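You operate a simulated robot arm through the tools that you are given. There is no shell and no other tool.

You are at the controls of a simulated robot arm. One attempt, no reset.

## Task
Swap the grey pair in the green bag for the folded black pair.
Fine: lay the grey pair on the bench, put the other in, shut the flap and press it on to its glue.

It is judged by the outcome, as a careful person would: the job done as asked, and still so three seconds after it is handed in. It fails if anything else is knocked over, pushed out of place, dropped, spilled or broken.

## Robot
A 7-joint arm with a two-finger parallel gripper, fixed in place. Base frame: the origin is on the floor under the middle of its stand, x ahead of it, y to its left, z up; the work surface is at about z = 850. Lengths are in mm, angles in rad, forces in N, time in s.
With the tool pointing down near the work surface it reaches from about 280 to 700 mm from the base axis. Its first joint turns from -2.897 to 2.897 rad. Payload 1.57 kg.
The tool frame sits at the grasp point between the pads (the TCP): z along the fingers, y along the line on which they close. The tips reach 30 mm beyond it. Largest opening 80 mm; finger width 17, thickness 12; the body of the gripper, 40 by 82 mm, starts 80 mm behind the TCP.
Orientation is that of the tool frame in the base frame, as a unit quaternion [x, y, z, w]. With the fingers straight down and closing along the base's y, the tool's x points along the base's -x, its y along +y and its z along -z.

## Interface
- The arm moves only by the tool arm_command. Its argument "plan" is a list of rows, each an object (a shift or turn left out is 0, a gripper value left out holds the last) with "linear": the shift along the tool's x, y, z in mm, a list of three; "rot": the turn, a rotation vector about the tool's x, y, z in rad, a list of three; "claw": the gripper command, from -1 (fully open) to 1 (shut), values between in proportion. In form: [{"linear": [tx, ty, tz], "rot": [rx, ry, rz], "claw": claw}, ...]. A call has 1 to 20 rows; each row shifts and turns the commanded pose from where the row before left it, along the tool's axes as they then stand. Each row takes 0.2 s and may step no farther than 50 mm and 0.15 rad from the row before; otherwise, or with a gripper value out of range, the whole call is refused. A pose out of reach is approached as far as the arm can. The call stops where the force on the tool passes 40 N (or 10 N more than at its start, if that is more) or the arm is blocked; 0.2 s more then pass. Each finger travels about 72 mm/s and halts on what it meets, pressing with about 29 N; the grip force reading is that of the motor and also rises with nothing between the fingers. The clock runs only during rows and for 0.2 s after the last one: add rows that do not move to give the fingers time. The reply holds the time, the measured pose of the TCP, the force on the tool along the base axes, the opening and the grip force, in the units named above and with some noise, with the torque about the TCP (base axes, N m) and any sound that the robot's microphone picked up.
- Cameras (640 x 400 px; columns grow to the right, rows downward): "scene" is fixed at [222.9, 503, 1612.8]; the picture's right is [-0.75, -0.66, 0.00], its down [-0.47, 0.53, -0.71] and it looks along [0.47, -0.53, -0.71] (base axes); focal length 323 px, centre (320, 200). "wrist" rides on the gripper at [72, -7, -122] in the tool frame; the picture's right is [0.09, 1.00, 0.00], its down [-0.84, 0.08, -0.54] and it looks along [-0.54, 0.05, 0.84] (tool axes); focal length 238 px, centre (320, 200). There is no depth. A picture from a camera that has moved, and an enlarged one, comes with that camera's place and axes in the base frame and with its lens. The place of the scene camera against the robot may be out by one fixed shift of up to 18 mm in any direction.
- capture(camera): a new picture of that camera. It takes no simulated time.
- raise_lower(by): slides the trunk up (or, below 0, down) by that many mm; the arm rides with it, the base frame stays. It gives what a move gives, with no picture.
- zoom(camera, box): a new picture of the part [left, top, right, bottom] of that camera's present view, enlarged. It takes no simulated time.
- finish_job(): hands the job in; it is judged then, once.

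Places have to be worked out from the pictures, the camera data and where the tool is seen. Open the gripper and draw the arm clear of the work before you hand the job in, unless the task says otherwise.

The tools are called after ">>>" as a command line: name --argument value ..., lists and objects as JSON in quotes. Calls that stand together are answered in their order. arm_command: Moves the arm, as the interface text tells. Its arguments: {"type":"object","properties":{"plan":{"type":"array"}},"required":["plan"]} The other tools are called the same way: raise_lower (by) moves the trunk up or down; capture (camera) takes a picture; zoom (camera, box) takes an enlarged picture of a part of a camera's view; finish_job () hands the job in.

At the start:

```text
t: 0.0
position: [493.5, -166.6, 1183.5]
orientation: [0.0, 1.0, 0.0, 0.0]
wrist_force: [0.7, -0.3, -0.7]
ft_torque: [-0.03, 0.0, 0.03]
finger_gap: 80.2
finger_force: 0.1
trunk travel left (down, up): [-425.0, 55.0]
```

scene: 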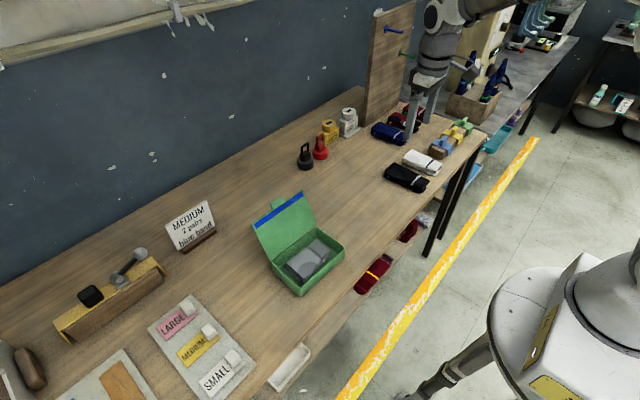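
wrist: 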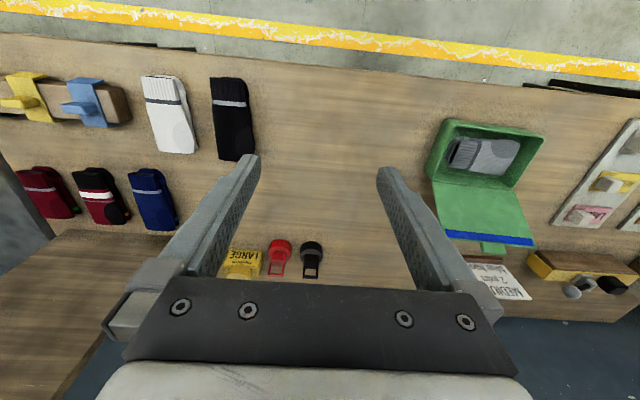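

I start by looking closer at the bag, the socks and the surroundings before any motion.

>>> zoom --camera "scene" --box '[230, 170, 370, 310]'

>>> zoom --camera "scene" --box '[350, 90, 510, 220]'

>>> zoom --camera "wrist" --box '[400, 90, 600, 300]'

>>> zoom --camera "wrist" --box '[0, 50, 280, 250]'

```text
2.86 times, centred on (300, 240) of scene
camera zoom: at [222.9, 503.0, 1612.8], right [-0.75, -0.66, 0.0], down [-0.47, 0.53, -0.71], along [0.47, -0.53, -0.71], focal length 923 px, centre (377, 86)
```

zoom: 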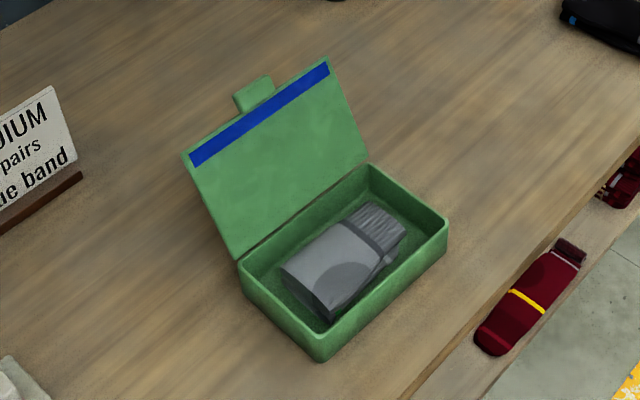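

```text
3.08 times, centred on (430, 155) of scene
camera zoom: at [222.9, 503.0, 1612.8], right [-0.75, -0.66, 0.0], down [-0.47, 0.53, -0.71], along [0.47, -0.53, -0.71], focal length 994 px, centre (-18, 338)
```

zoom: 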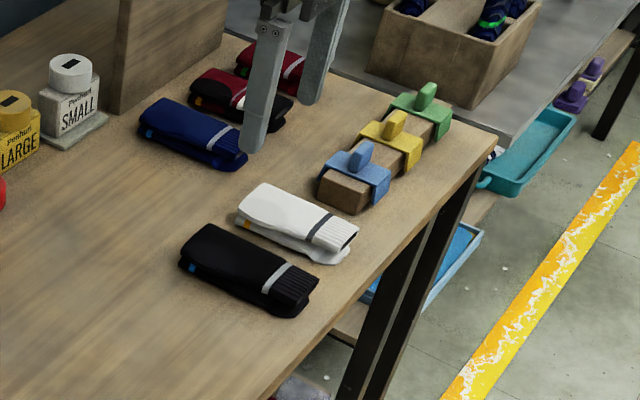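

```text
1.90 times, centred on (500, 195) of wrist
camera zoom: at [422.9, -174.2, 1305.9], right [-0.09, 1.0, 0.0], down [0.84, 0.08, 0.54], along [0.54, 0.05, -0.84], focal length 454 px, centre (-23, 210)
```

zoom: 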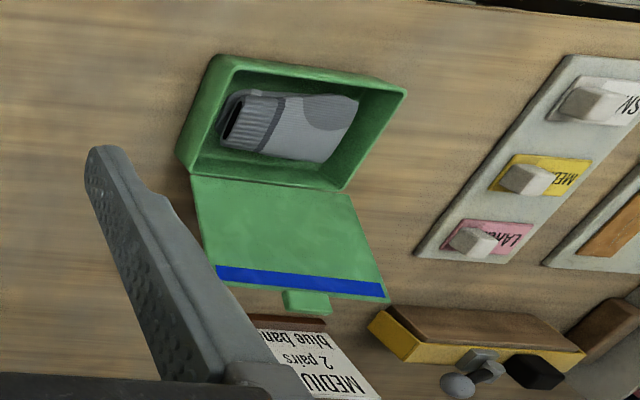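

```text
2.00 times, centred on (140, 150) of wrist
camera zoom: at [422.9, -174.2, 1305.9], right [-0.09, 1.0, 0.0], down [0.84, 0.08, 0.54], along [0.54, 0.05, -0.84], focal length 477 px, centre (680, 300)
```

zoom: 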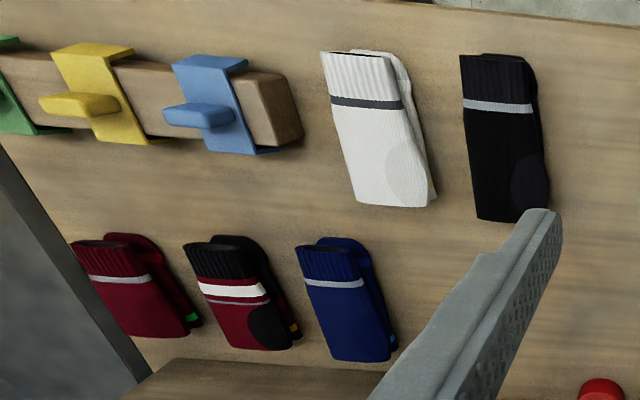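

The box-like green bag sits at about x 525–630, y 60–230, with its flap standing open on the far side. The black pair is near (545, -320). I move over to look down at the bag from closer.

>>> arm_command --plan '[{"linear": [11.7, 45.3, 7.9]}, {"linear": [11.7, 45.3, 7.9]}, {"linear": [11.7, 45.3, 7.9]}, {"linear": [11.7, 45.3, 7.9]}, {"linear": [11.7, 45.3, 7.9]}, {"linear": [11.7, 45.3, 7.9]}, {"linear": [11.7, 45.3, 7.9]}, {"linear": [0, 0, 0]}, {"linear": [0, 0, 0]}]'

```text
t: 2.0
position: [411.2, 149.5, 1128.9]
orientation: [0.001, 1.0, 0.0, 0.0]
wrist_force: [-0.4, 0.3, -0.1]
ft_torque: [0.01, 0.02, 0.01]
finger_gap: 79.8
finger_force: 0.0
trunk travel left (down, up): [-425.0, 55.0]
```

The arm arrived as commanded. I take a look from here.

>>> capture --camera "wrist"

>>> zoom --camera "wrist" --box '[220, 110, 440, 300]'

>>> capture --camera "scene"

```text
taken
camera wrist: at [340.4, 143.1, 1250.7], right [-0.09, 1.0, 0.0], down [0.84, 0.08, 0.54], along [0.54, 0.05, -0.84], focal length 238 px, centre (320, 200)
```

wrist: 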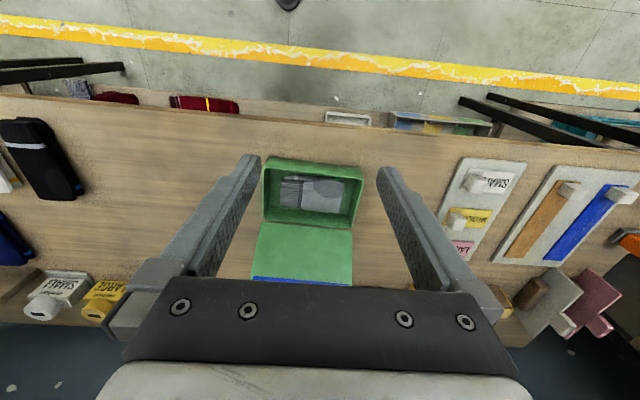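

```text
2.11 times, centred on (330, 205) of wrist
camera zoom: at [340.4, 143.1, 1250.7], right [-0.09, 1.0, 0.0], down [0.84, 0.08, 0.54], along [0.54, 0.05, -0.84], focal length 502 px, centre (299, 190)
```

zoom: 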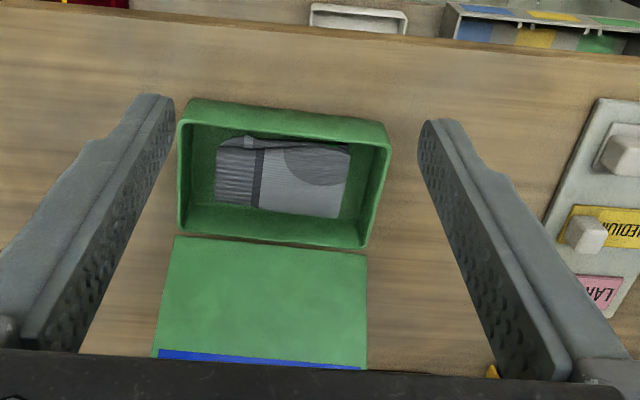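

```text
taken
```

scene: 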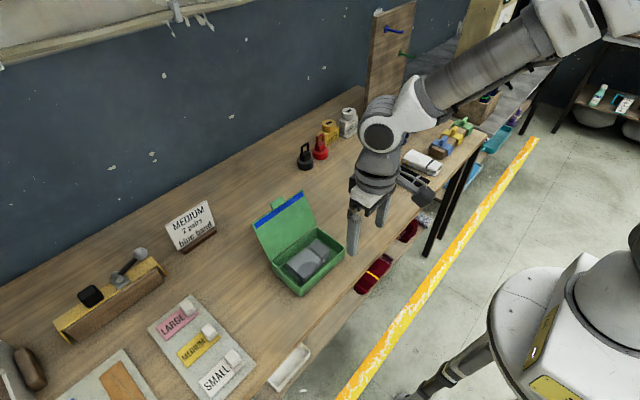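

The bag's rim comes out at roughly z 897, corners near (514, 67), (619, 61), (624, 233), (522, 233). I tilt the tool so that the wrist camera looks straight down into the bag for exact widths.

>>> arm_command --plan '[{"linear": [-35, 0, 0], "rot": [0, 0.143, 0]}, {"linear": [-35, 0, 0], "rot": [0, 0.143, 0]}, {"linear": [-35, 0, 0], "rot": [0, 0.143, 0]}, {"linear": [-35, 0, 0], "rot": [0, 0.143, 0]}, {"linear": [0, 0, 0]}, {"linear": [0, 0, 0]}]'

>>> capture --camera "wrist"

```text
t: 3.4
position: [547.2, 151.2, 1100.4]
orientation: [0.0, 0.959, 0.0, -0.282]
wrist_force: [0.3, -0.3, 1.0]
ft_torque: [-0.02, 0.0, -0.02]
finger_gap: 80.0
finger_force: 0.0
trunk travel left (down, up): [-425.0, 55.0]
```

```text
taken
camera wrist: at [553.8, 143.2, 1241.0], right [-0.08, 1.0, 0.05], down [1.0, 0.08, 0.0], along [0.0, 0.05, -1.0], focal length 238 px, centre (320, 200)
```

wrist: 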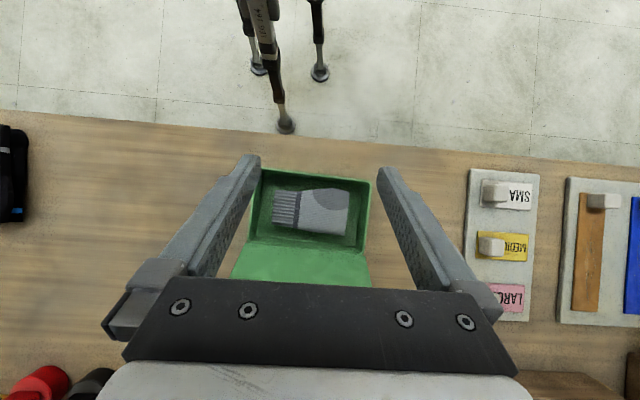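

The camera now looks straight down; I descend about 90 mm for a close view of the bag.

>>> arm_command --plan '[{"linear": [-28.5, 0, 35]}, {"linear": [-28.5, 0, 35]}, {"linear": [0, 0, 0]}, {"linear": [0, 0, 0]}]'

>>> capture --camera "wrist"

>>> zoom --camera "wrist" --box '[220, 100, 420, 280]'

```text
t: 4.4
position: [557.3, 149.3, 1010.6]
orientation: [-0.001, 0.959, 0.0, -0.283]
wrist_force: [-0.2, -0.1, 0.2]
ft_torque: [-0.01, -0.02, 0.0]
finger_gap: 80.0
finger_force: 0.0
trunk travel left (down, up): [-425.0, 55.0]
```

```text
taken
camera wrist: at [563.5, 142.8, 1150.8], right [-0.08, 1.0, 0.05], down [1.0, 0.08, 0.0], along [0.0, 0.05, -1.0], focal length 238 px, centre (320, 200)
```

wrist: 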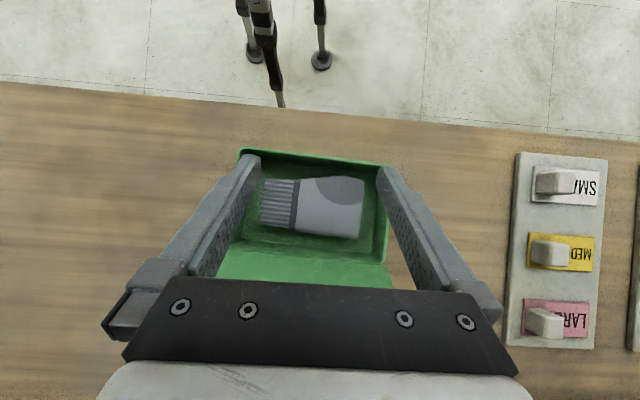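

```text
2.22 times, centred on (320, 190) of wrist
camera zoom: at [563.5, 142.8, 1150.8], right [-0.08, 1.0, 0.05], down [1.0, 0.08, 0.0], along [0.0, 0.05, -1.0], focal length 530 px, centre (320, 222)
```

zoom: 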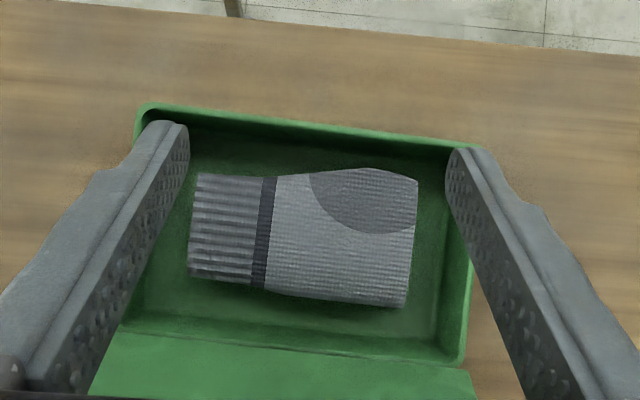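

The grey pair's cuff is about 53–57 mm wide around (569, 110), with its top near z 882. The bag's inside is about 96 mm wide there, centred on x ≈ 569. I straighten the tool, move over the cuff, turn it so that it closes along x and narrow the gripper to about 66 mm.

>>> arm_command --plan '[{"rot": [0, -0.1434, 0]}, {"rot": [0, -0.1434, 0]}, {"rot": [0, -0.1434, 0]}, {"rot": [0, -0.1434, 0]}, {"linear": [-12.3, -35.5, 0]}, {"rot": [0, 0, -0.1396]}, {"rot": [0, 0, -0.1396]}, {"rot": [0, 0, -0.1396]}, {"rot": [0, 0, -0.1396]}, {"rot": [0, 0, -0.1396]}, {"rot": [0, 0, -0.1396]}, {"rot": [0, 0, -0.1396]}, {"rot": [0, 0, -0.1396]}, {"rot": [0, 0, -0.1396]}, {"rot": [0, 0, -0.1396]}, {"rot": [0, 0, -0.1396], "claw": -0.65}, {"claw": -0.65}, {"claw": -0.65}]'

>>> capture --camera "wrist"

>>> zoom --camera "scene" --box '[230, 150, 390, 310]'

```text
t: 8.2
position: [569.4, 114.6, 1009.8]
orientation: [-0.695, 0.719, -0.001, 0.001]
wrist_force: [-0.5, 0.7, -0.4]
ft_torque: [-0.04, -0.02, 0.0]
finger_gap: 65.7
finger_force: 0.1
trunk travel left (down, up): [-425.0, 55.0]
```

```text
taken
camera wrist: at [574.3, 41.7, 1131.6], right [-1.0, -0.06, 0.0], down [-0.05, 0.84, 0.54], along [-0.03, 0.54, -0.84], focal length 238 px, centre (320, 200)
```

wrist: 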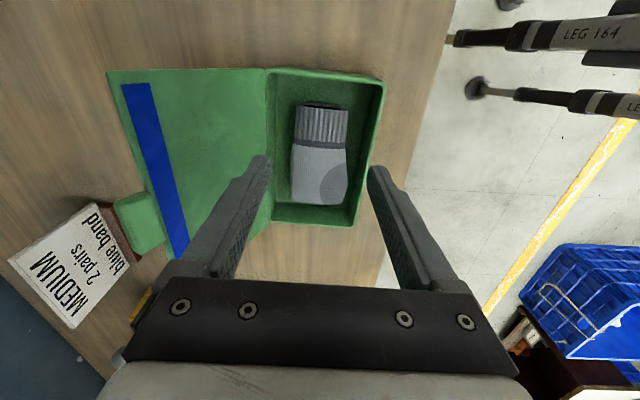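

```text
2.50 times, centred on (310, 230) of scene
camera zoom: at [222.9, 503.0, 1612.8], right [-0.75, -0.66, 0.0], down [-0.47, 0.53, -0.71], along [0.47, -0.53, -0.71], focal length 808 px, centre (345, 125)
```

zoom: 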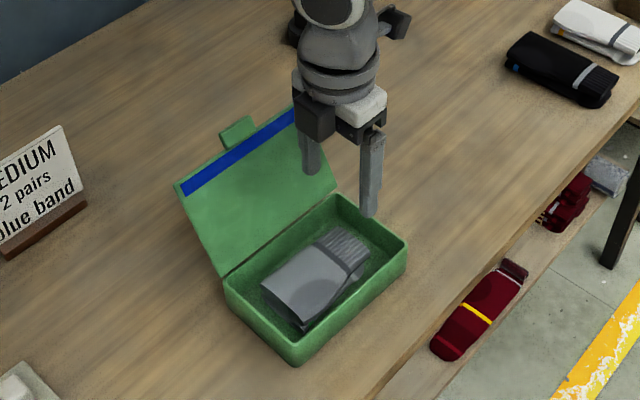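

The gripper is over the cuff. I zoom in on the wrist view to check the alignment with the bag's inner walls before going down.

>>> zoom --camera "wrist" --box '[220, 50, 420, 250]'

>>> zoom --camera "wrist" --box '[90, 50, 290, 270]'

```text
2.00 times, centred on (320, 150) of wrist
camera zoom: at [574.3, 41.7, 1131.6], right [-1.0, -0.06, 0.0], down [-0.05, 0.84, 0.54], along [-0.03, 0.54, -0.84], focal length 477 px, centre (320, 300)
```

zoom: 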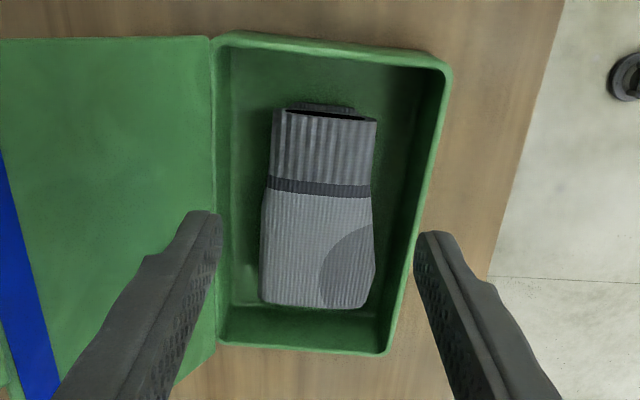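

```text
1.82 times, centred on (190, 160) of wrist
camera zoom: at [574.3, 41.7, 1131.6], right [-1.0, -0.06, 0.0], down [-0.05, 0.84, 0.54], along [-0.03, 0.54, -0.84], focal length 433 px, centre (556, 273)
```

zoom: 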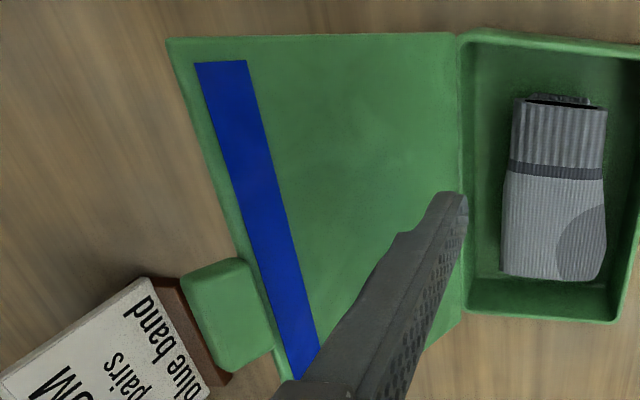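

By this view the cuff spans x 542–596 at y ≈ 115 and the bag's inner walls are at about 522 and 618, so the gripper is centred. I set the opening to 64 mm and go down to just above the rim, then check.

>>> arm_command --plan '[{"linear": [0, 0, 37], "claw": -0.6}, {"linear": [0, 0, 37], "claw": -0.6}, {"claw": -0.6}, {"claw": -0.6}]'

>>> zoom --camera "wrist" --box '[200, 20, 440, 260]'

>>> zoom --camera "scene" --box '[250, 170, 370, 310]'

```text
t: 9.2
position: [569.0, 114.3, 936.1]
orientation: [-0.694, 0.72, 0.0, 0.001]
wrist_force: [0.1, 0.0, -0.5]
ft_torque: [0.02, 0.01, 0.0]
finger_gap: 64.0
finger_force: 0.0
trunk travel left (down, up): [-425.0, 55.0]
```

```text
1.67 times, centred on (320, 140) of wrist
camera zoom: at [574.9, 41.8, 1057.5], right [-1.0, -0.06, 0.0], down [-0.05, 0.84, 0.54], along [-0.03, 0.54, -0.84], focal length 397 px, centre (320, 300)
```

zoom: 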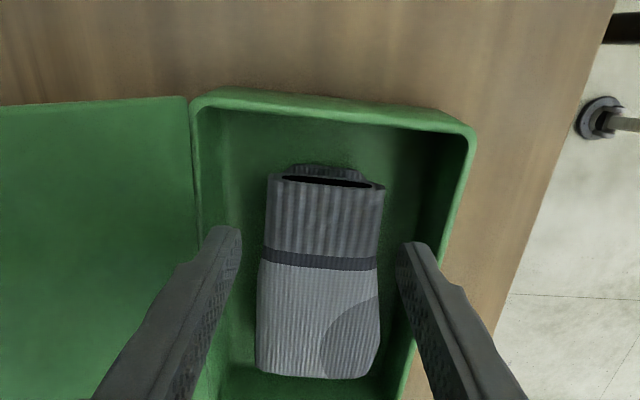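

```text
2.86 times, centred on (310, 240) of scene
camera zoom: at [222.9, 503.0, 1612.8], right [-0.75, -0.66, 0.0], down [-0.47, 0.53, -0.71], along [0.47, -0.53, -0.71], focal length 923 px, centre (349, 86)
```

zoom: 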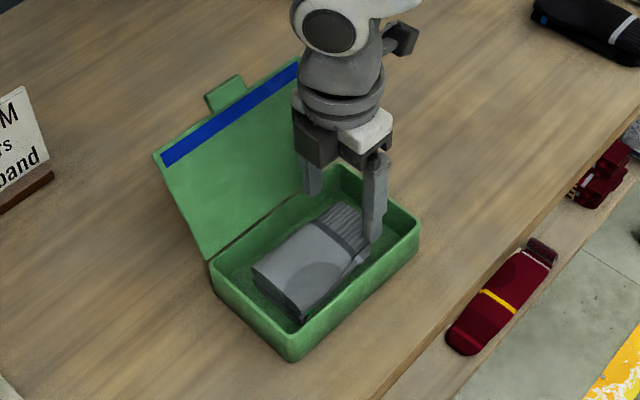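

The tips are just above the rim. I zoom in on both tips to check the gap to the walls.

>>> zoom --camera "wrist" --box '[330, 90, 430, 190]'

>>> zoom --camera "wrist" --box '[230, 90, 330, 190]'

```text
4.00 times, centred on (380, 140) of wrist
camera zoom: at [574.9, 41.8, 1057.5], right [-1.0, -0.06, 0.0], down [-0.05, 0.84, 0.54], along [-0.03, 0.54, -0.84], focal length 953 px, centre (80, 440)
```

zoom: 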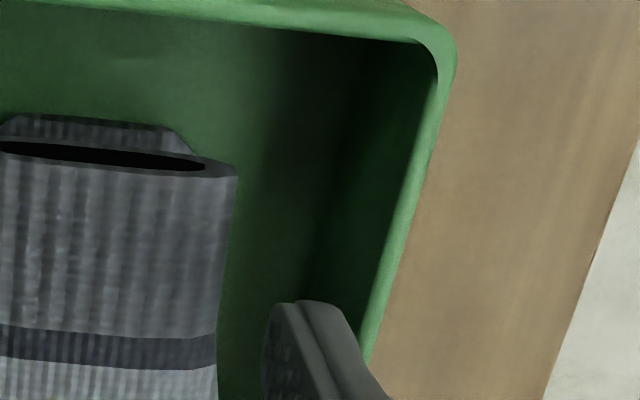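

```text
4.00 times, centred on (280, 140) of wrist
camera zoom: at [574.9, 41.8, 1057.5], right [-1.0, -0.06, 0.0], down [-0.05, 0.84, 0.54], along [-0.03, 0.54, -0.84], focal length 953 px, centre (480, 440)
```

zoom: 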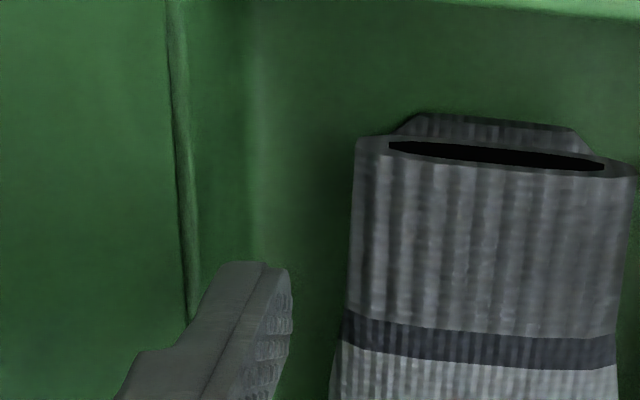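

There is about 4 mm between each finger and the walls, and about 5 mm to the sock. I shift 6 mm further along the sock and go down so that the tips are about 8 mm above the bag's floor.

>>> arm_command --plan '[{"linear": [-6, 0, 0], "claw": -0.6}, {"linear": [0, 0, 15], "claw": -0.6}, {"linear": [0, 0, 15], "claw": -0.6}, {"linear": [0, 0, 13], "claw": -0.6}, {"claw": -0.6}]'

>>> capture --camera "wrist"

>>> zoom --camera "scene" --box '[250, 170, 370, 310]'

```text
t: 10.4
position: [569.7, 120.2, 892.6]
orientation: [-0.695, 0.719, -0.001, 0.001]
wrist_force: [-0.1, -0.2, -0.5]
ft_torque: [0.01, 0.01, 0.01]
finger_gap: 64.0
finger_force: 0.0
trunk travel left (down, up): [-425.0, 55.0]
```

```text
taken
camera wrist: at [574.6, 48.3, 1014.3], right [-1.0, -0.06, 0.0], down [-0.05, 0.84, 0.54], along [-0.03, 0.54, -0.84], focal length 238 px, centre (320, 200)
```

wrist: 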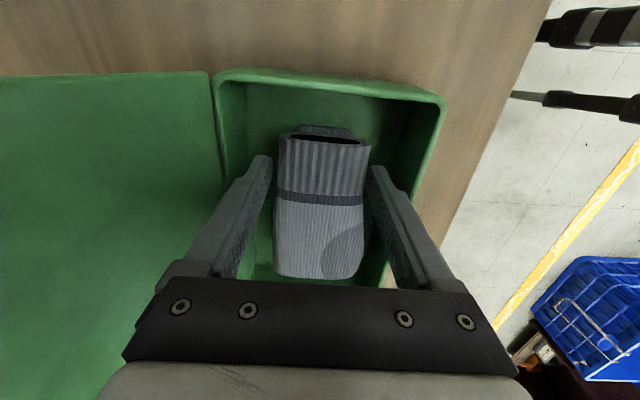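

```text
2.86 times, centred on (310, 240) of scene
camera zoom: at [222.9, 503.0, 1612.8], right [-0.75, -0.66, 0.0], down [-0.47, 0.53, -0.71], along [0.47, -0.53, -0.71], focal length 923 px, centre (349, 86)
```

zoom: 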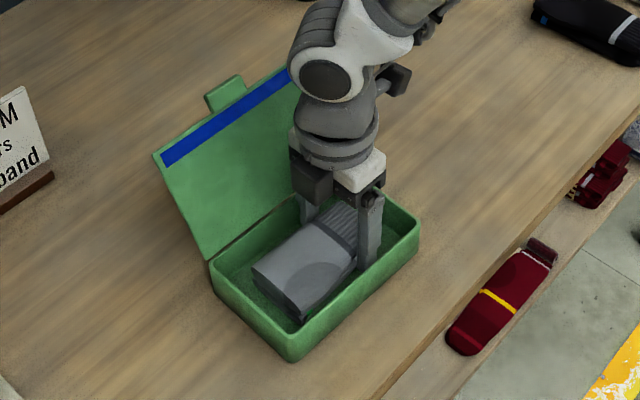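

The fingers straddle the cuff without touching anything. I close on it and let the grip settle.

>>> arm_command --plan '[{"claw": 0.3}, {"claw": 0.3}, {"claw": 0.3}, {"claw": 0.3}]'

>>> zoom --camera "wrist" --box '[200, 50, 440, 290]'

```text
t: 11.4
position: [567.9, 120.5, 892.4]
orientation: [-0.695, 0.719, -0.001, 0.001]
wrist_force: [0.0, 0.2, 1.2]
ft_torque: [-0.07, -0.02, 0.0]
finger_gap: 52.9
finger_force: 28.9
trunk travel left (down, up): [-425.0, 55.0]
```

```text
1.67 times, centred on (320, 170) of wrist
camera zoom: at [574.6, 48.2, 1014.5], right [-1.0, -0.06, 0.0], down [-0.05, 0.84, 0.54], along [-0.03, 0.54, -0.84], focal length 397 px, centre (320, 250)
```

zoom: 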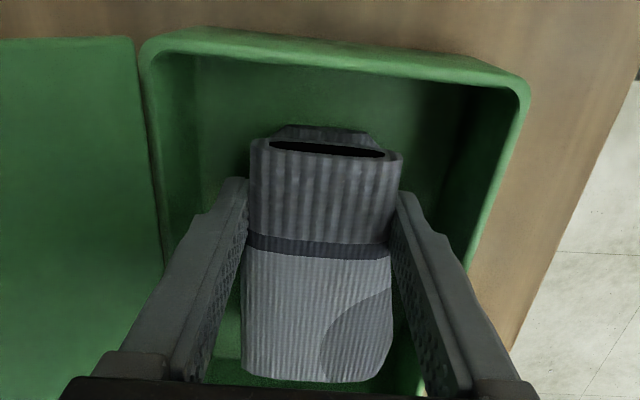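

The cuff is held at 52.9 mm with full grip force. I lift straight up slowly and check.

>>> arm_command --plan '[{"linear": [0, 0, -10]}, {"linear": [0, 0, -15]}, {"linear": [0, 0, -25]}, {"linear": [0, 0, -30]}, {"linear": [0, 0, -30]}, {"linear": [0, 0, -30]}, {}]'

>>> capture --camera "wrist"

>>> zoom --camera "scene" --box '[230, 110, 400, 310]'

```text
t: 13.0
position: [570.2, 119.2, 1033.5]
orientation: [-0.694, 0.72, -0.001, 0.001]
wrist_force: [-0.2, 0.5, -0.8]
ft_torque: [-0.05, 0.01, -0.01]
finger_gap: 53.2
finger_force: 28.9
trunk travel left (down, up): [-425.0, 55.0]
```

```text
taken
camera wrist: at [574.6, 47.0, 1155.1], right [-1.0, -0.06, 0.0], down [-0.05, 0.84, 0.54], along [-0.03, 0.54, -0.84], focal length 238 px, centre (320, 200)
```

wrist: 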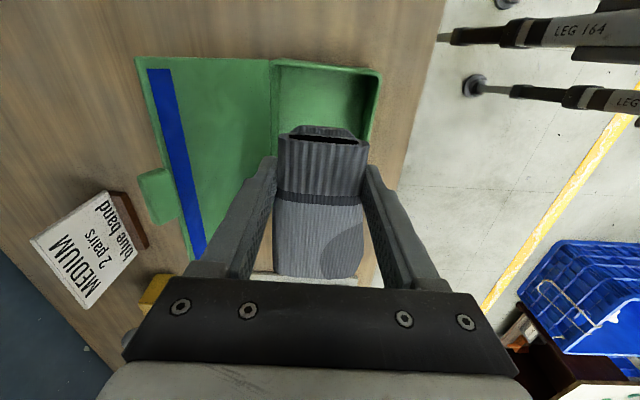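

```text
2.00 times, centred on (315, 210) of scene
camera zoom: at [222.9, 503.0, 1612.8], right [-0.75, -0.66, 0.0], down [-0.47, 0.53, -0.71], along [0.47, -0.53, -0.71], focal length 646 px, centre (330, 180)
```

zoom: 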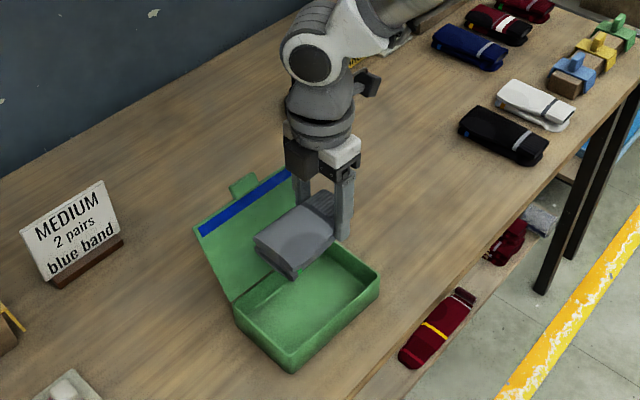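

The grey pair came out level, and the bag stayed in place. I carry it to the empty stretch of bench around (560, -110) and lower it to just above the surface.

>>> arm_command --plan '[{"linear": [20, 0, 0]}, {"linear": [43, 0, 0]}, {"linear": [43, 0, 0]}, {"linear": [43, 0, 0]}, {"linear": [43, 0, 0]}, {"linear": [43, 0, 0]}, {"linear": [23, 0, 0]}, {}, {"linear": [0, 0, 30]}, {"linear": [0, 0, 35]}, {"linear": [0, 0, 35]}, {"linear": [0, 0, 25]}, {}]'

>>> zoom --camera "scene" --box '[230, 90, 430, 290]'

>>> capture --camera "wrist"

```text
t: 15.8
position: [560.0, -137.1, 906.3]
orientation: [-0.694, 0.72, -0.001, 0.0]
wrist_force: [0.1, 0.0, -0.9]
ft_torque: [-0.04, 0.04, 0.01]
finger_gap: 53.1
finger_force: 29.0
trunk travel left (down, up): [-425.0, 55.0]
```

```text
2.00 times, centred on (330, 190) of scene
camera zoom: at [222.9, 503.0, 1612.8], right [-0.75, -0.66, 0.0], down [-0.47, 0.53, -0.71], along [0.47, -0.53, -0.71], focal length 646 px, centre (300, 220)
```

zoom: 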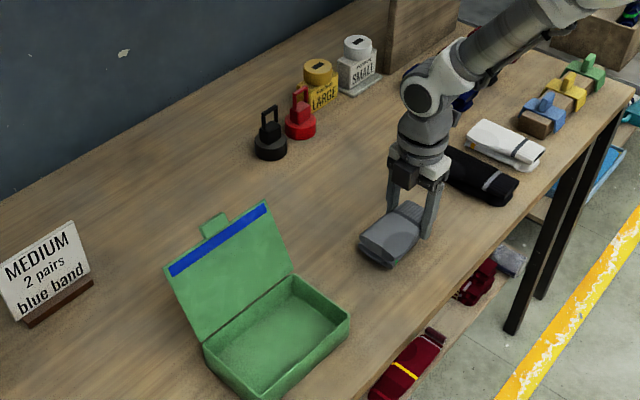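

```text
taken
camera wrist: at [565.5, -209.1, 1029.0], right [-1.0, -0.06, 0.0], down [-0.05, 0.84, 0.54], along [-0.03, 0.54, -0.84], focal length 238 px, centre (320, 200)
```

wrist: 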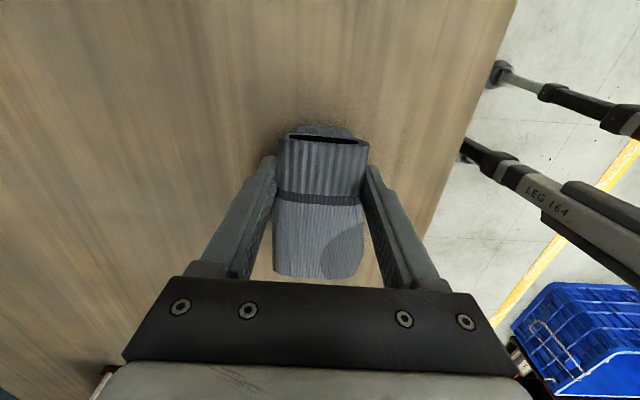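

The pair hangs about 18 mm over clear bench. I lower it gently in small steps, watching the force.

>>> arm_command --plan '[{"linear": [0, 0, 8]}, {"linear": [0, 0, 5]}, {"linear": [0, 0, 3]}, {}]'

```text
t: 16.8
position: [560.8, -138.2, 891.3]
orientation: [-0.695, 0.719, 0.0, 0.001]
wrist_force: [-0.1, -0.3, -0.4]
ft_torque: [0.01, -0.01, 0.03]
finger_gap: 53.2
finger_force: 28.8
trunk travel left (down, up): [-425.0, 55.0]
```

There's no clear contact yet at 891, so I go on by another 3–4 mm.

>>> arm_command --plan '[{"linear": [0, 0, 1]}, {"linear": [0, 0, 1]}, {"linear": [0, 0, 1]}, {}]'

```text
t: 17.8
position: [560.6, -138.2, 889.9]
orientation: [-0.695, 0.719, -0.001, 0.0]
wrist_force: [-0.9, -0.2, 1.3]
ft_torque: [0.15, 0.08, 0.06]
finger_gap: 53.0
finger_force: 29.0
trunk travel left (down, up): [-425.0, 55.0]
```

The bench is now carrying it (force up by about 2 N). I open the fingers and rise straight up.

>>> arm_command --plan '[{"claw": -0.6}, {"claw": -0.8}, {"claw": -0.8}, {"linear": [0, 0, -20], "claw": -0.8}, {"linear": [0, 0, -40]}, {"linear": [0, 0, -45]}, {"linear": [0, 0, -45]}, {}]'

>>> capture --camera "wrist"

>>> capture --camera "scene"

```text
t: 19.6
position: [559.4, -137.0, 1039.7]
orientation: [-0.695, 0.719, 0.0, 0.001]
wrist_force: [-0.9, 0.1, -0.1]
ft_torque: [0.0, 0.02, 0.03]
finger_gap: 72.1
finger_force: 0.0
trunk travel left (down, up): [-425.0, 55.0]
```

```text
taken
camera wrist: at [564.4, -209.5, 1161.6], right [-1.0, -0.06, 0.0], down [-0.05, 0.84, 0.54], along [-0.03, 0.54, -0.84], focal length 238 px, centre (320, 200)
```

wrist: 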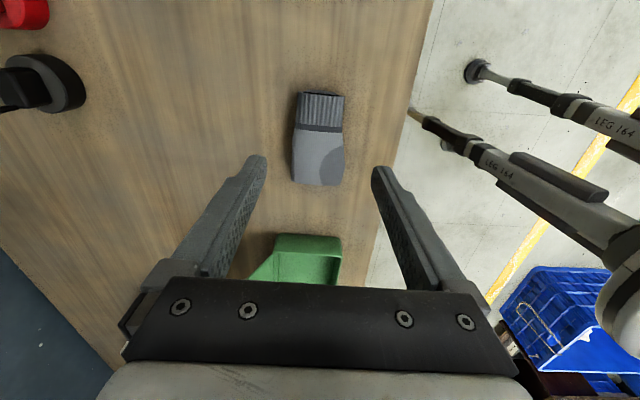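

```text
taken
```

scene: 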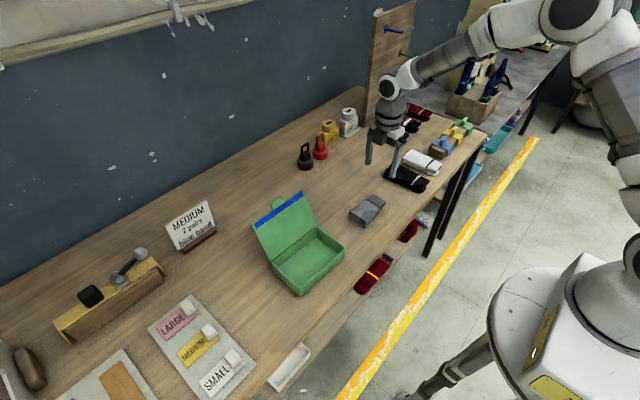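

The grey pair lies flat on the bench and nothing else has moved. I turn the tool back to close along y and move over to view the black pair.

>>> arm_command --plan '[{"linear": [0, 0, -40], "rot": [0, 0, 0.1396]}, {"rot": [0, 0, 0.1396]}, {"rot": [0, 0, 0.1396]}, {"rot": [0, 0, 0.1396]}, {"rot": [0, 0, 0.1396]}, {"rot": [0, 0, 0.1396]}, {"rot": [0, 0, 0.1396]}, {"rot": [0, 0, 0.1396]}, {"rot": [0, 0, 0.1396]}, {"rot": [0, 0, 0.1396]}, {"rot": [0, 0, 0.1396]}, {"linear": [10, -36.4, 0]}, {"linear": [10, -36.4, 0]}, {"linear": [10, -36.4, 0]}, {"linear": [10, -36.4, 0]}, {"linear": [0, -36.4, 0]}, {}, {}]'

>>> capture --camera "wrist"

```text
t: 23.4
position: [520.6, -319.8, 1077.7]
orientation: [0.0, 1.0, 0.0, 0.001]
wrist_force: [1.2, -0.6, 0.4]
ft_torque: [0.0, 0.02, 0.0]
finger_gap: 72.0
finger_force: 0.1
trunk travel left (down, up): [-425.0, 55.0]
```

```text
taken
camera wrist: at [449.5, -326.6, 1200.7], right [-0.09, 1.0, 0.0], down [0.84, 0.08, 0.54], along [0.54, 0.05, -0.84], focal length 238 px, centre (320, 200)
```

wrist: 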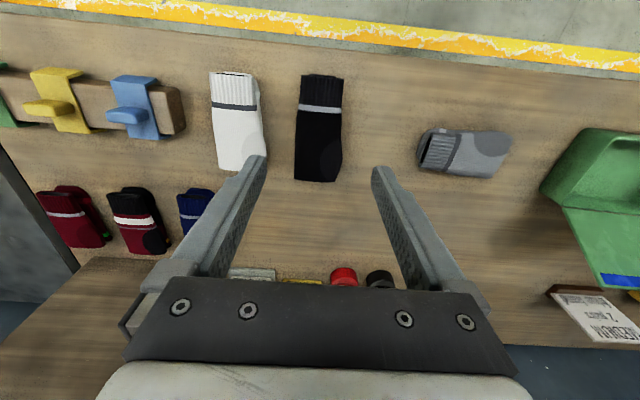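

I zoom in on the black pair and its neighbour from here.

>>> zoom --camera "wrist" --box '[190, 50, 370, 200]'

>>> zoom --camera "wrist" --box '[280, 60, 360, 190]'

```text
2.67 times, centred on (280, 125) of wrist
camera zoom: at [449.5, -326.6, 1200.7], right [-0.09, 1.0, 0.0], down [0.84, 0.08, 0.54], along [0.54, 0.05, -0.84], focal length 636 px, centre (427, 400)
```

zoom: 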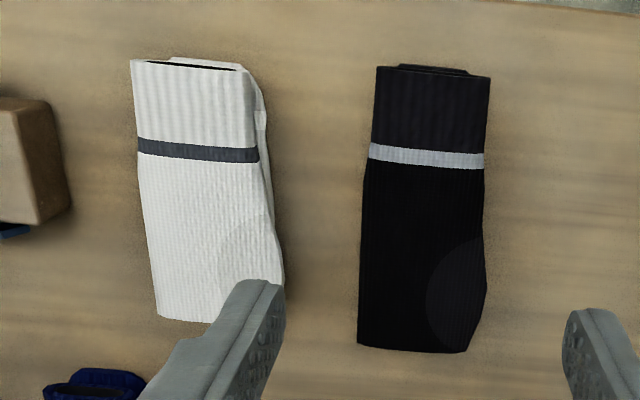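

```text
3.08 times, centred on (320, 125) of wrist
camera zoom: at [449.5, -326.6, 1200.7], right [-0.09, 1.0, 0.0], down [0.84, 0.08, 0.54], along [0.54, 0.05, -0.84], focal length 733 px, centre (320, 431)
```

zoom: 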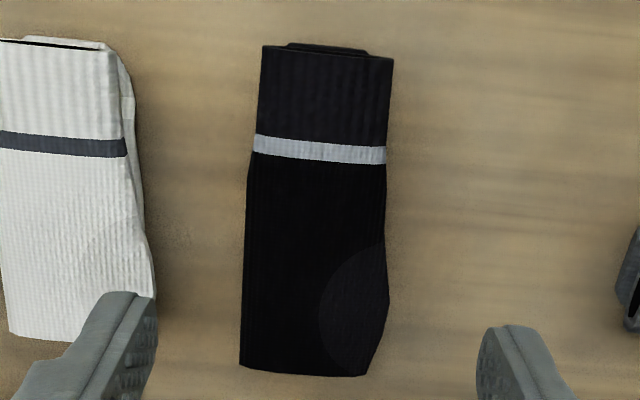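

The black pair spans x 479–620 and y about -350 to -282, with its top at z ≈ 880; near the band (x ≈ 522) it is about 57 mm wide, centred on y ≈ -321. The white pair begins at y < -395, so there is room. I descend to just above it and check.

>>> arm_command --plan '[{"linear": [-1.8, -2.2, 40], "claw": -0.85}, {"linear": [0, 0, 40]}, {"linear": [0, 0, 40]}, {"linear": [0, 0, 32]}, {}]'

>>> capture --camera "wrist"

>>> zoom --camera "scene" --box '[350, 110, 470, 220]'

```text
t: 24.6
position: [523.2, -321.7, 927.1]
orientation: [0.001, 1.0, 0.0, 0.001]
wrist_force: [-0.6, 0.6, 1.2]
ft_torque: [0.01, 0.01, -0.01]
finger_gap: 74.0
finger_force: 0.0
trunk travel left (down, up): [-425.0, 55.0]
```

```text
taken
camera wrist: at [451.6, -328.7, 1048.4], right [-0.09, 1.0, 0.0], down [0.84, 0.08, 0.54], along [0.54, 0.05, -0.84], focal length 238 px, centre (320, 200)
```

wrist: 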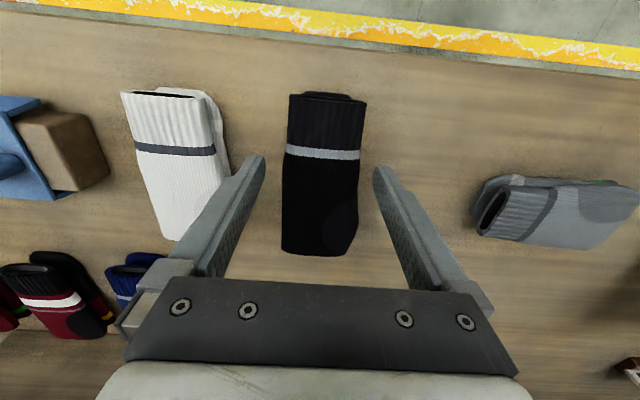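

```text
3.64 times, centred on (410, 165) of scene
camera zoom: at [222.9, 503.0, 1612.8], right [-0.75, -0.66, 0.0], down [-0.47, 0.53, -0.71], along [0.47, -0.53, -0.71], focal length 1175 px, centre (-7, 327)
```

zoom: 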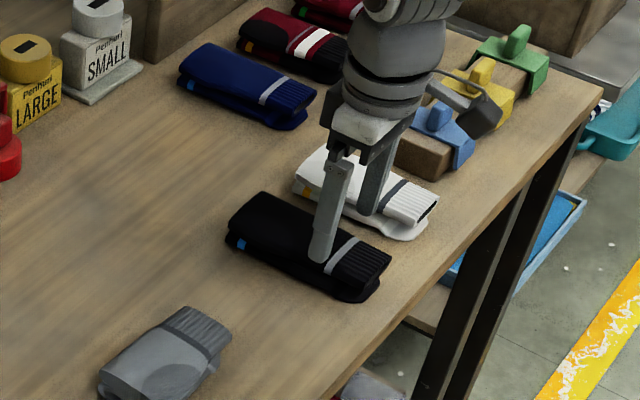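

The fingers straddle the black pair evenly. I go down so that the tips are about 10 mm over the bench and close.

>>> arm_command --plan '[{"linear": [0, 0, 15]}, {"linear": [0, 0, 12]}, {"linear": [0, 0, 8]}, {}, {"claw": 0.3}, {"claw": 0.3}, {"claw": 0.3}, {"claw": 0.3}, {"claw": 0.3}]'

>>> capture --camera "wrist"

```text
t: 26.6
position: [522.6, -321.3, 890.4]
orientation: [0.0, 1.0, 0.0, 0.002]
wrist_force: [0.1, 0.0, 0.8]
ft_torque: [0.04, -0.04, 0.04]
finger_gap: 53.4
finger_force: 29.3
trunk travel left (down, up): [-425.0, 55.0]
```

```text
taken
camera wrist: at [451.7, -328.8, 1013.0], right [-0.09, 1.0, 0.0], down [0.84, 0.08, 0.54], along [0.54, 0.05, -0.84], focal length 238 px, centre (320, 200)
```

wrist: 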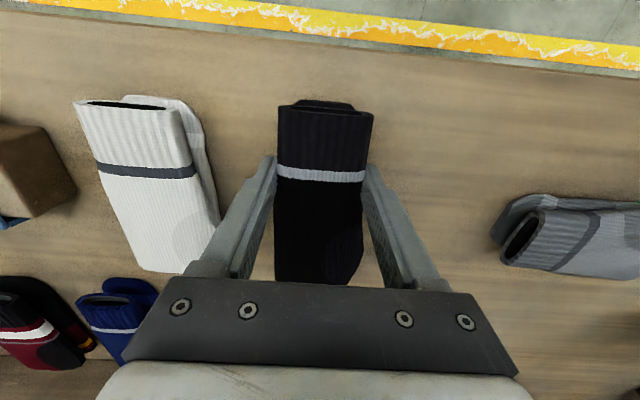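

The black pair is held at 53.4 mm. I lift it straight up and check the hold.

>>> arm_command --plan '[{"linear": [0, 0, -10]}, {"linear": [0, 0, -20]}, {"linear": [0, 0, -40]}, {"linear": [0, 0, -45]}, {"linear": [0, 0, -45]}, {}, {"linear": [-9.4, 22.1, 0]}, {"linear": [-9.4, 44.2, 0]}, {"linear": [-9.4, 44.2, 0]}, {"linear": [-9.4, 44.2, 0]}, {"linear": [-9.4, 44.2, 0]}, {"linear": [0, 22.1, 0]}, {}]'

>>> capture --camera "wrist"

>>> capture --camera "scene"

```text
t: 29.4
position: [569.8, -101.1, 1052.6]
orientation: [0.0, 1.0, -0.001, 0.001]
wrist_force: [0.9, -0.1, -1.9]
ft_torque: [0.02, 0.0, 0.04]
finger_gap: 53.2
finger_force: 29.5
trunk travel left (down, up): [-425.0, 55.0]
```

```text
taken
camera wrist: at [498.2, -108.0, 1173.6], right [-0.09, 1.0, 0.0], down [0.84, 0.08, 0.54], along [0.54, 0.05, -0.84], focal length 238 px, centre (320, 200)
```

wrist: 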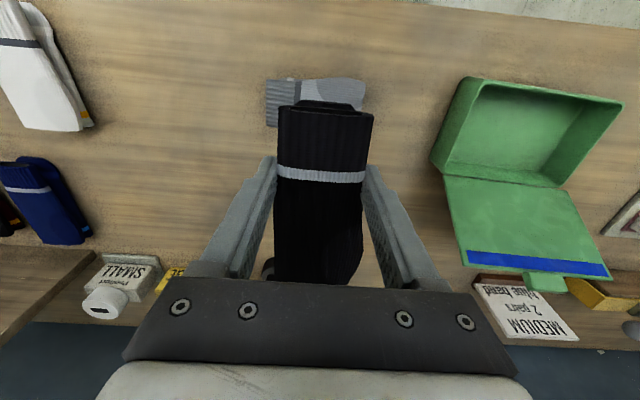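

```text
taken
```

scene: 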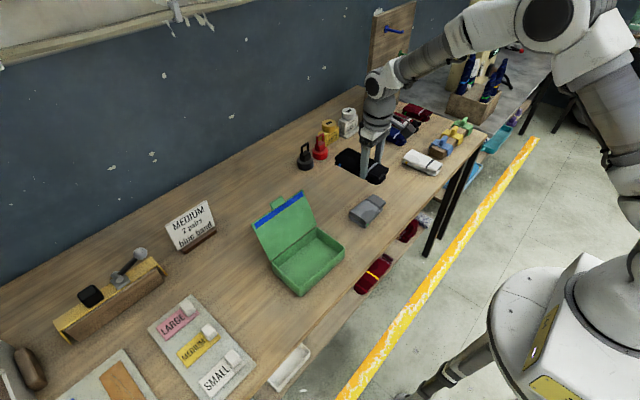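

It is held level. I turn it by a quarter so that its length runs along the bag, then carry it over the bag.

>>> arm_command --plan '[{"rot": [0, 0, -0.1396]}, {"rot": [0, 0, -0.1396]}, {"rot": [0, 0, -0.1396]}, {"rot": [0, 0, -0.1396]}, {"rot": [0, 0, -0.1396]}, {"rot": [0, 0, -0.1396]}, {"rot": [0, 0, -0.1396]}, {"rot": [0, 0, -0.1396]}, {"rot": [0, 0, -0.1396]}, {"rot": [0, 0, -0.1396]}, {"rot": [0, 0, -0.1396]}, {"linear": [-20.9, 0.7, 0]}, {"linear": [-40, 1.2, 0]}, {"linear": [-40, 1.2, 0]}, {"linear": [-40, 1.2, 0]}, {"linear": [-40, 1.2, 0]}, {"linear": [-40, 1.2, 0]}, {}, {}]'

>>> capture --camera "wrist"

>>> zoom --camera "scene" --box '[230, 110, 400, 310]'

```text
t: 33.4
position: [569.5, 120.2, 1051.6]
orientation: [-0.695, 0.719, -0.001, 0.001]
wrist_force: [0.0, -0.6, -0.9]
ft_torque: [-0.02, 0.0, 0.01]
finger_gap: 53.1
finger_force: 29.1
trunk travel left (down, up): [-425.0, 55.0]
```

```text
taken
camera wrist: at [575.2, 48.0, 1172.5], right [-1.0, -0.06, 0.0], down [-0.05, 0.84, 0.54], along [-0.03, 0.54, -0.84], focal length 238 px, centre (320, 200)
```

wrist: 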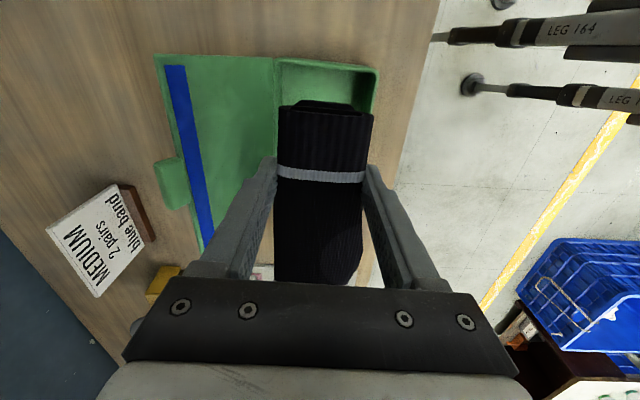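

```text
2.00 times, centred on (315, 210) of scene
camera zoom: at [222.9, 503.0, 1612.8], right [-0.75, -0.66, 0.0], down [-0.47, 0.53, -0.71], along [0.47, -0.53, -0.71], focal length 646 px, centre (330, 180)
```

zoom: 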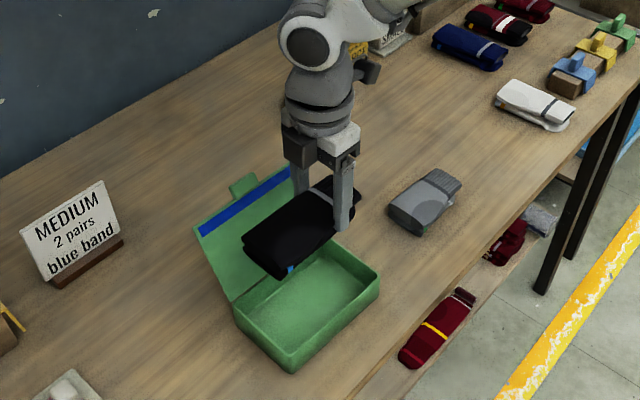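

The pair hangs lined up over the bag. I lower it until its underside is just over the rim, then check the clearances.

>>> arm_command --plan '[{"linear": [0, 0, 35]}, {"linear": [0, 0, 35]}, {"linear": [0, 0, 33]}, {}, {}]'

>>> zoom --camera "wrist" --box '[180, 40, 460, 290]'

>>> zoom --camera "scene" --box '[250, 180, 360, 310]'

```text
t: 34.6
position: [571.5, 119.9, 948.2]
orientation: [-0.695, 0.719, 0.0, 0.0]
wrist_force: [-0.5, -0.1, -1.5]
ft_torque: [-0.03, 0.03, 0.0]
finger_gap: 53.3
finger_force: 28.8
trunk travel left (down, up): [-425.0, 55.0]
```

```text
1.60 times, centred on (320, 165) of wrist
camera zoom: at [575.3, 47.9, 1069.6], right [-1.0, -0.06, 0.0], down [-0.05, 0.84, 0.54], along [-0.03, 0.54, -0.84], focal length 381 px, centre (320, 256)
```

zoom: 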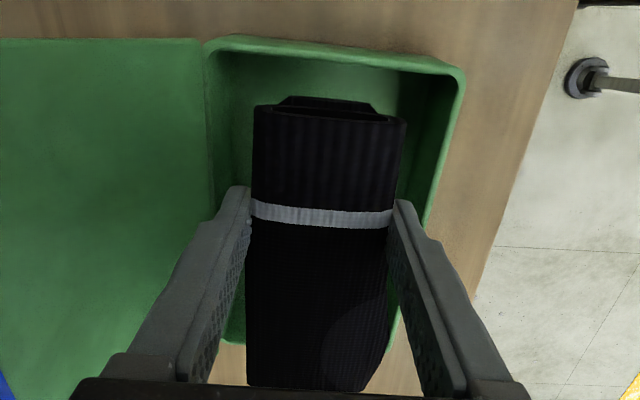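

```text
3.08 times, centred on (305, 245) of scene
camera zoom: at [222.9, 503.0, 1612.8], right [-0.75, -0.66, 0.0], down [-0.47, 0.53, -0.71], along [0.47, -0.53, -0.71], focal length 994 px, centre (366, 62)
```

zoom: 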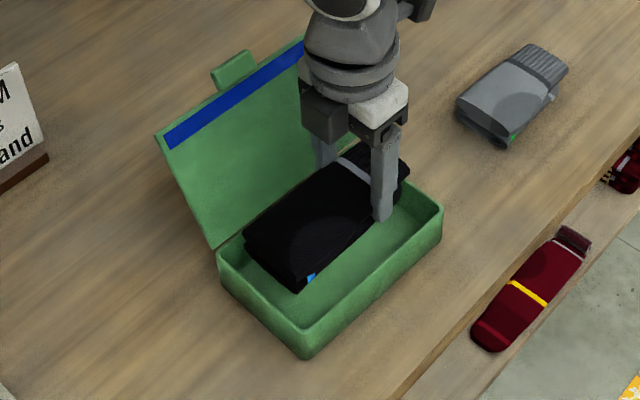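

Margins to all four walls look like 9 mm or more. I lower it into the bag in small steps.

>>> arm_command --plan '[{"linear": [0, 0, 12]}, {"linear": [0, 0, 12]}, {"linear": [0, 0, 12]}, {"linear": [0, 0, 10]}, {"linear": [0, 0, 4]}, {}]'

>>> zoom --camera "scene" --box '[250, 180, 360, 310]'

>>> zoom --camera "wrist" --box '[180, 40, 460, 290]'

```text
t: 36.0
position: [570.3, 120.8, 898.8]
orientation: [-0.694, 0.72, 0.0, 0.002]
wrist_force: [0.9, 0.5, -1.3]
ft_torque: [-0.04, 0.0, -0.02]
finger_gap: 53.1
finger_force: 28.8
trunk travel left (down, up): [-425.0, 55.0]
```

```text
3.08 times, centred on (305, 245) of scene
camera zoom: at [222.9, 503.0, 1612.8], right [-0.75, -0.66, 0.0], down [-0.47, 0.53, -0.71], along [0.47, -0.53, -0.71], focal length 994 px, centre (366, 62)
```

zoom: 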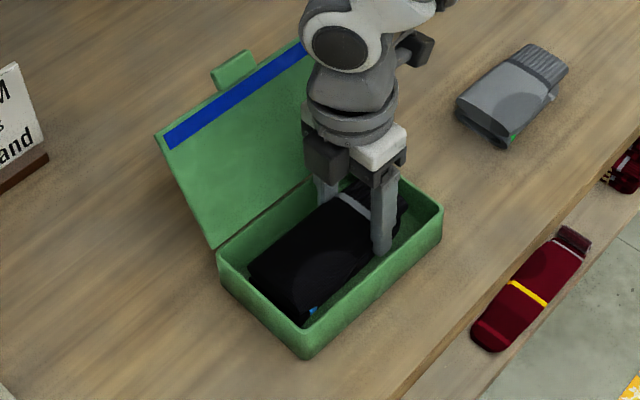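

```text
1.60 times, centred on (320, 165) of wrist
camera zoom: at [575.3, 47.8, 1020.4], right [-1.0, -0.06, 0.0], down [-0.05, 0.84, 0.54], along [-0.03, 0.54, -0.84], focal length 381 px, centre (320, 256)
```

zoom: 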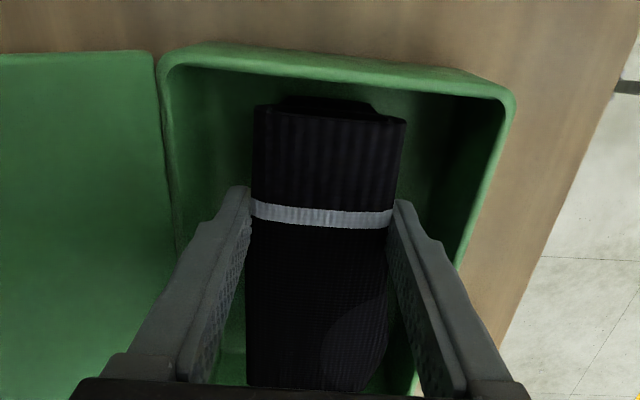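

It fits inside with room on all sides. I take the last few millimetres gently until it rests on the floor of the bag.

>>> arm_command --plan '[{"linear": [0, 0, 1.5]}, {"linear": [0, 0, 1.5]}, {"linear": [0, 0, 1]}, {}]'

```text
t: 37.0
position: [569.8, 120.0, 894.9]
orientation: [-0.695, 0.719, -0.001, 0.001]
wrist_force: [-0.5, -1.8, 6.9]
ft_torque: [0.55, 0.19, 0.1]
finger_gap: 53.1
finger_force: 29.1
trunk travel left (down, up): [-425.0, 55.0]
```

It rests on the floor of the bag (about 8 N up). I open only to 64 mm so that the fingers stay off the walls, and lift out.

>>> arm_command --plan '[{"claw": -0.5}, {"claw": -0.6}, {"claw": -0.6}, {"claw": -0.6}, {"linear": [0, 0, -10]}, {"linear": [0, 0, -20]}, {"linear": [0, 0, -30]}, {"linear": [0, 0, -40]}, {"linear": [0, 0, -45]}, {}]'

>>> capture --camera "wrist"

>>> zoom --camera "scene" --box '[230, 110, 400, 310]'

```text
t: 39.2
position: [570.8, 120.3, 1040.1]
orientation: [-0.695, 0.719, -0.001, 0.0]
wrist_force: [1.2, -0.2, -0.8]
ft_torque: [0.02, 0.01, 0.0]
finger_gap: 64.0
finger_force: 0.1
trunk travel left (down, up): [-425.0, 55.0]
```

```text
taken
camera wrist: at [575.4, 46.8, 1161.9], right [-1.0, -0.06, 0.0], down [-0.05, 0.84, 0.54], along [-0.03, 0.54, -0.84], focal length 238 px, centre (320, 200)
```

wrist: 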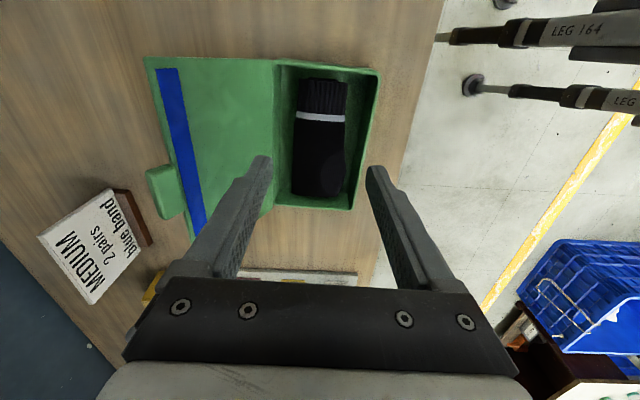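

```text
2.00 times, centred on (315, 210) of scene
camera zoom: at [222.9, 503.0, 1612.8], right [-0.75, -0.66, 0.0], down [-0.47, 0.53, -0.71], along [0.47, -0.53, -0.71], focal length 646 px, centre (330, 180)
```

zoom: 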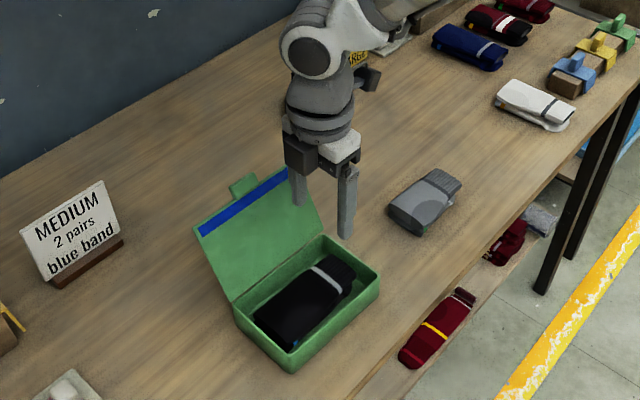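

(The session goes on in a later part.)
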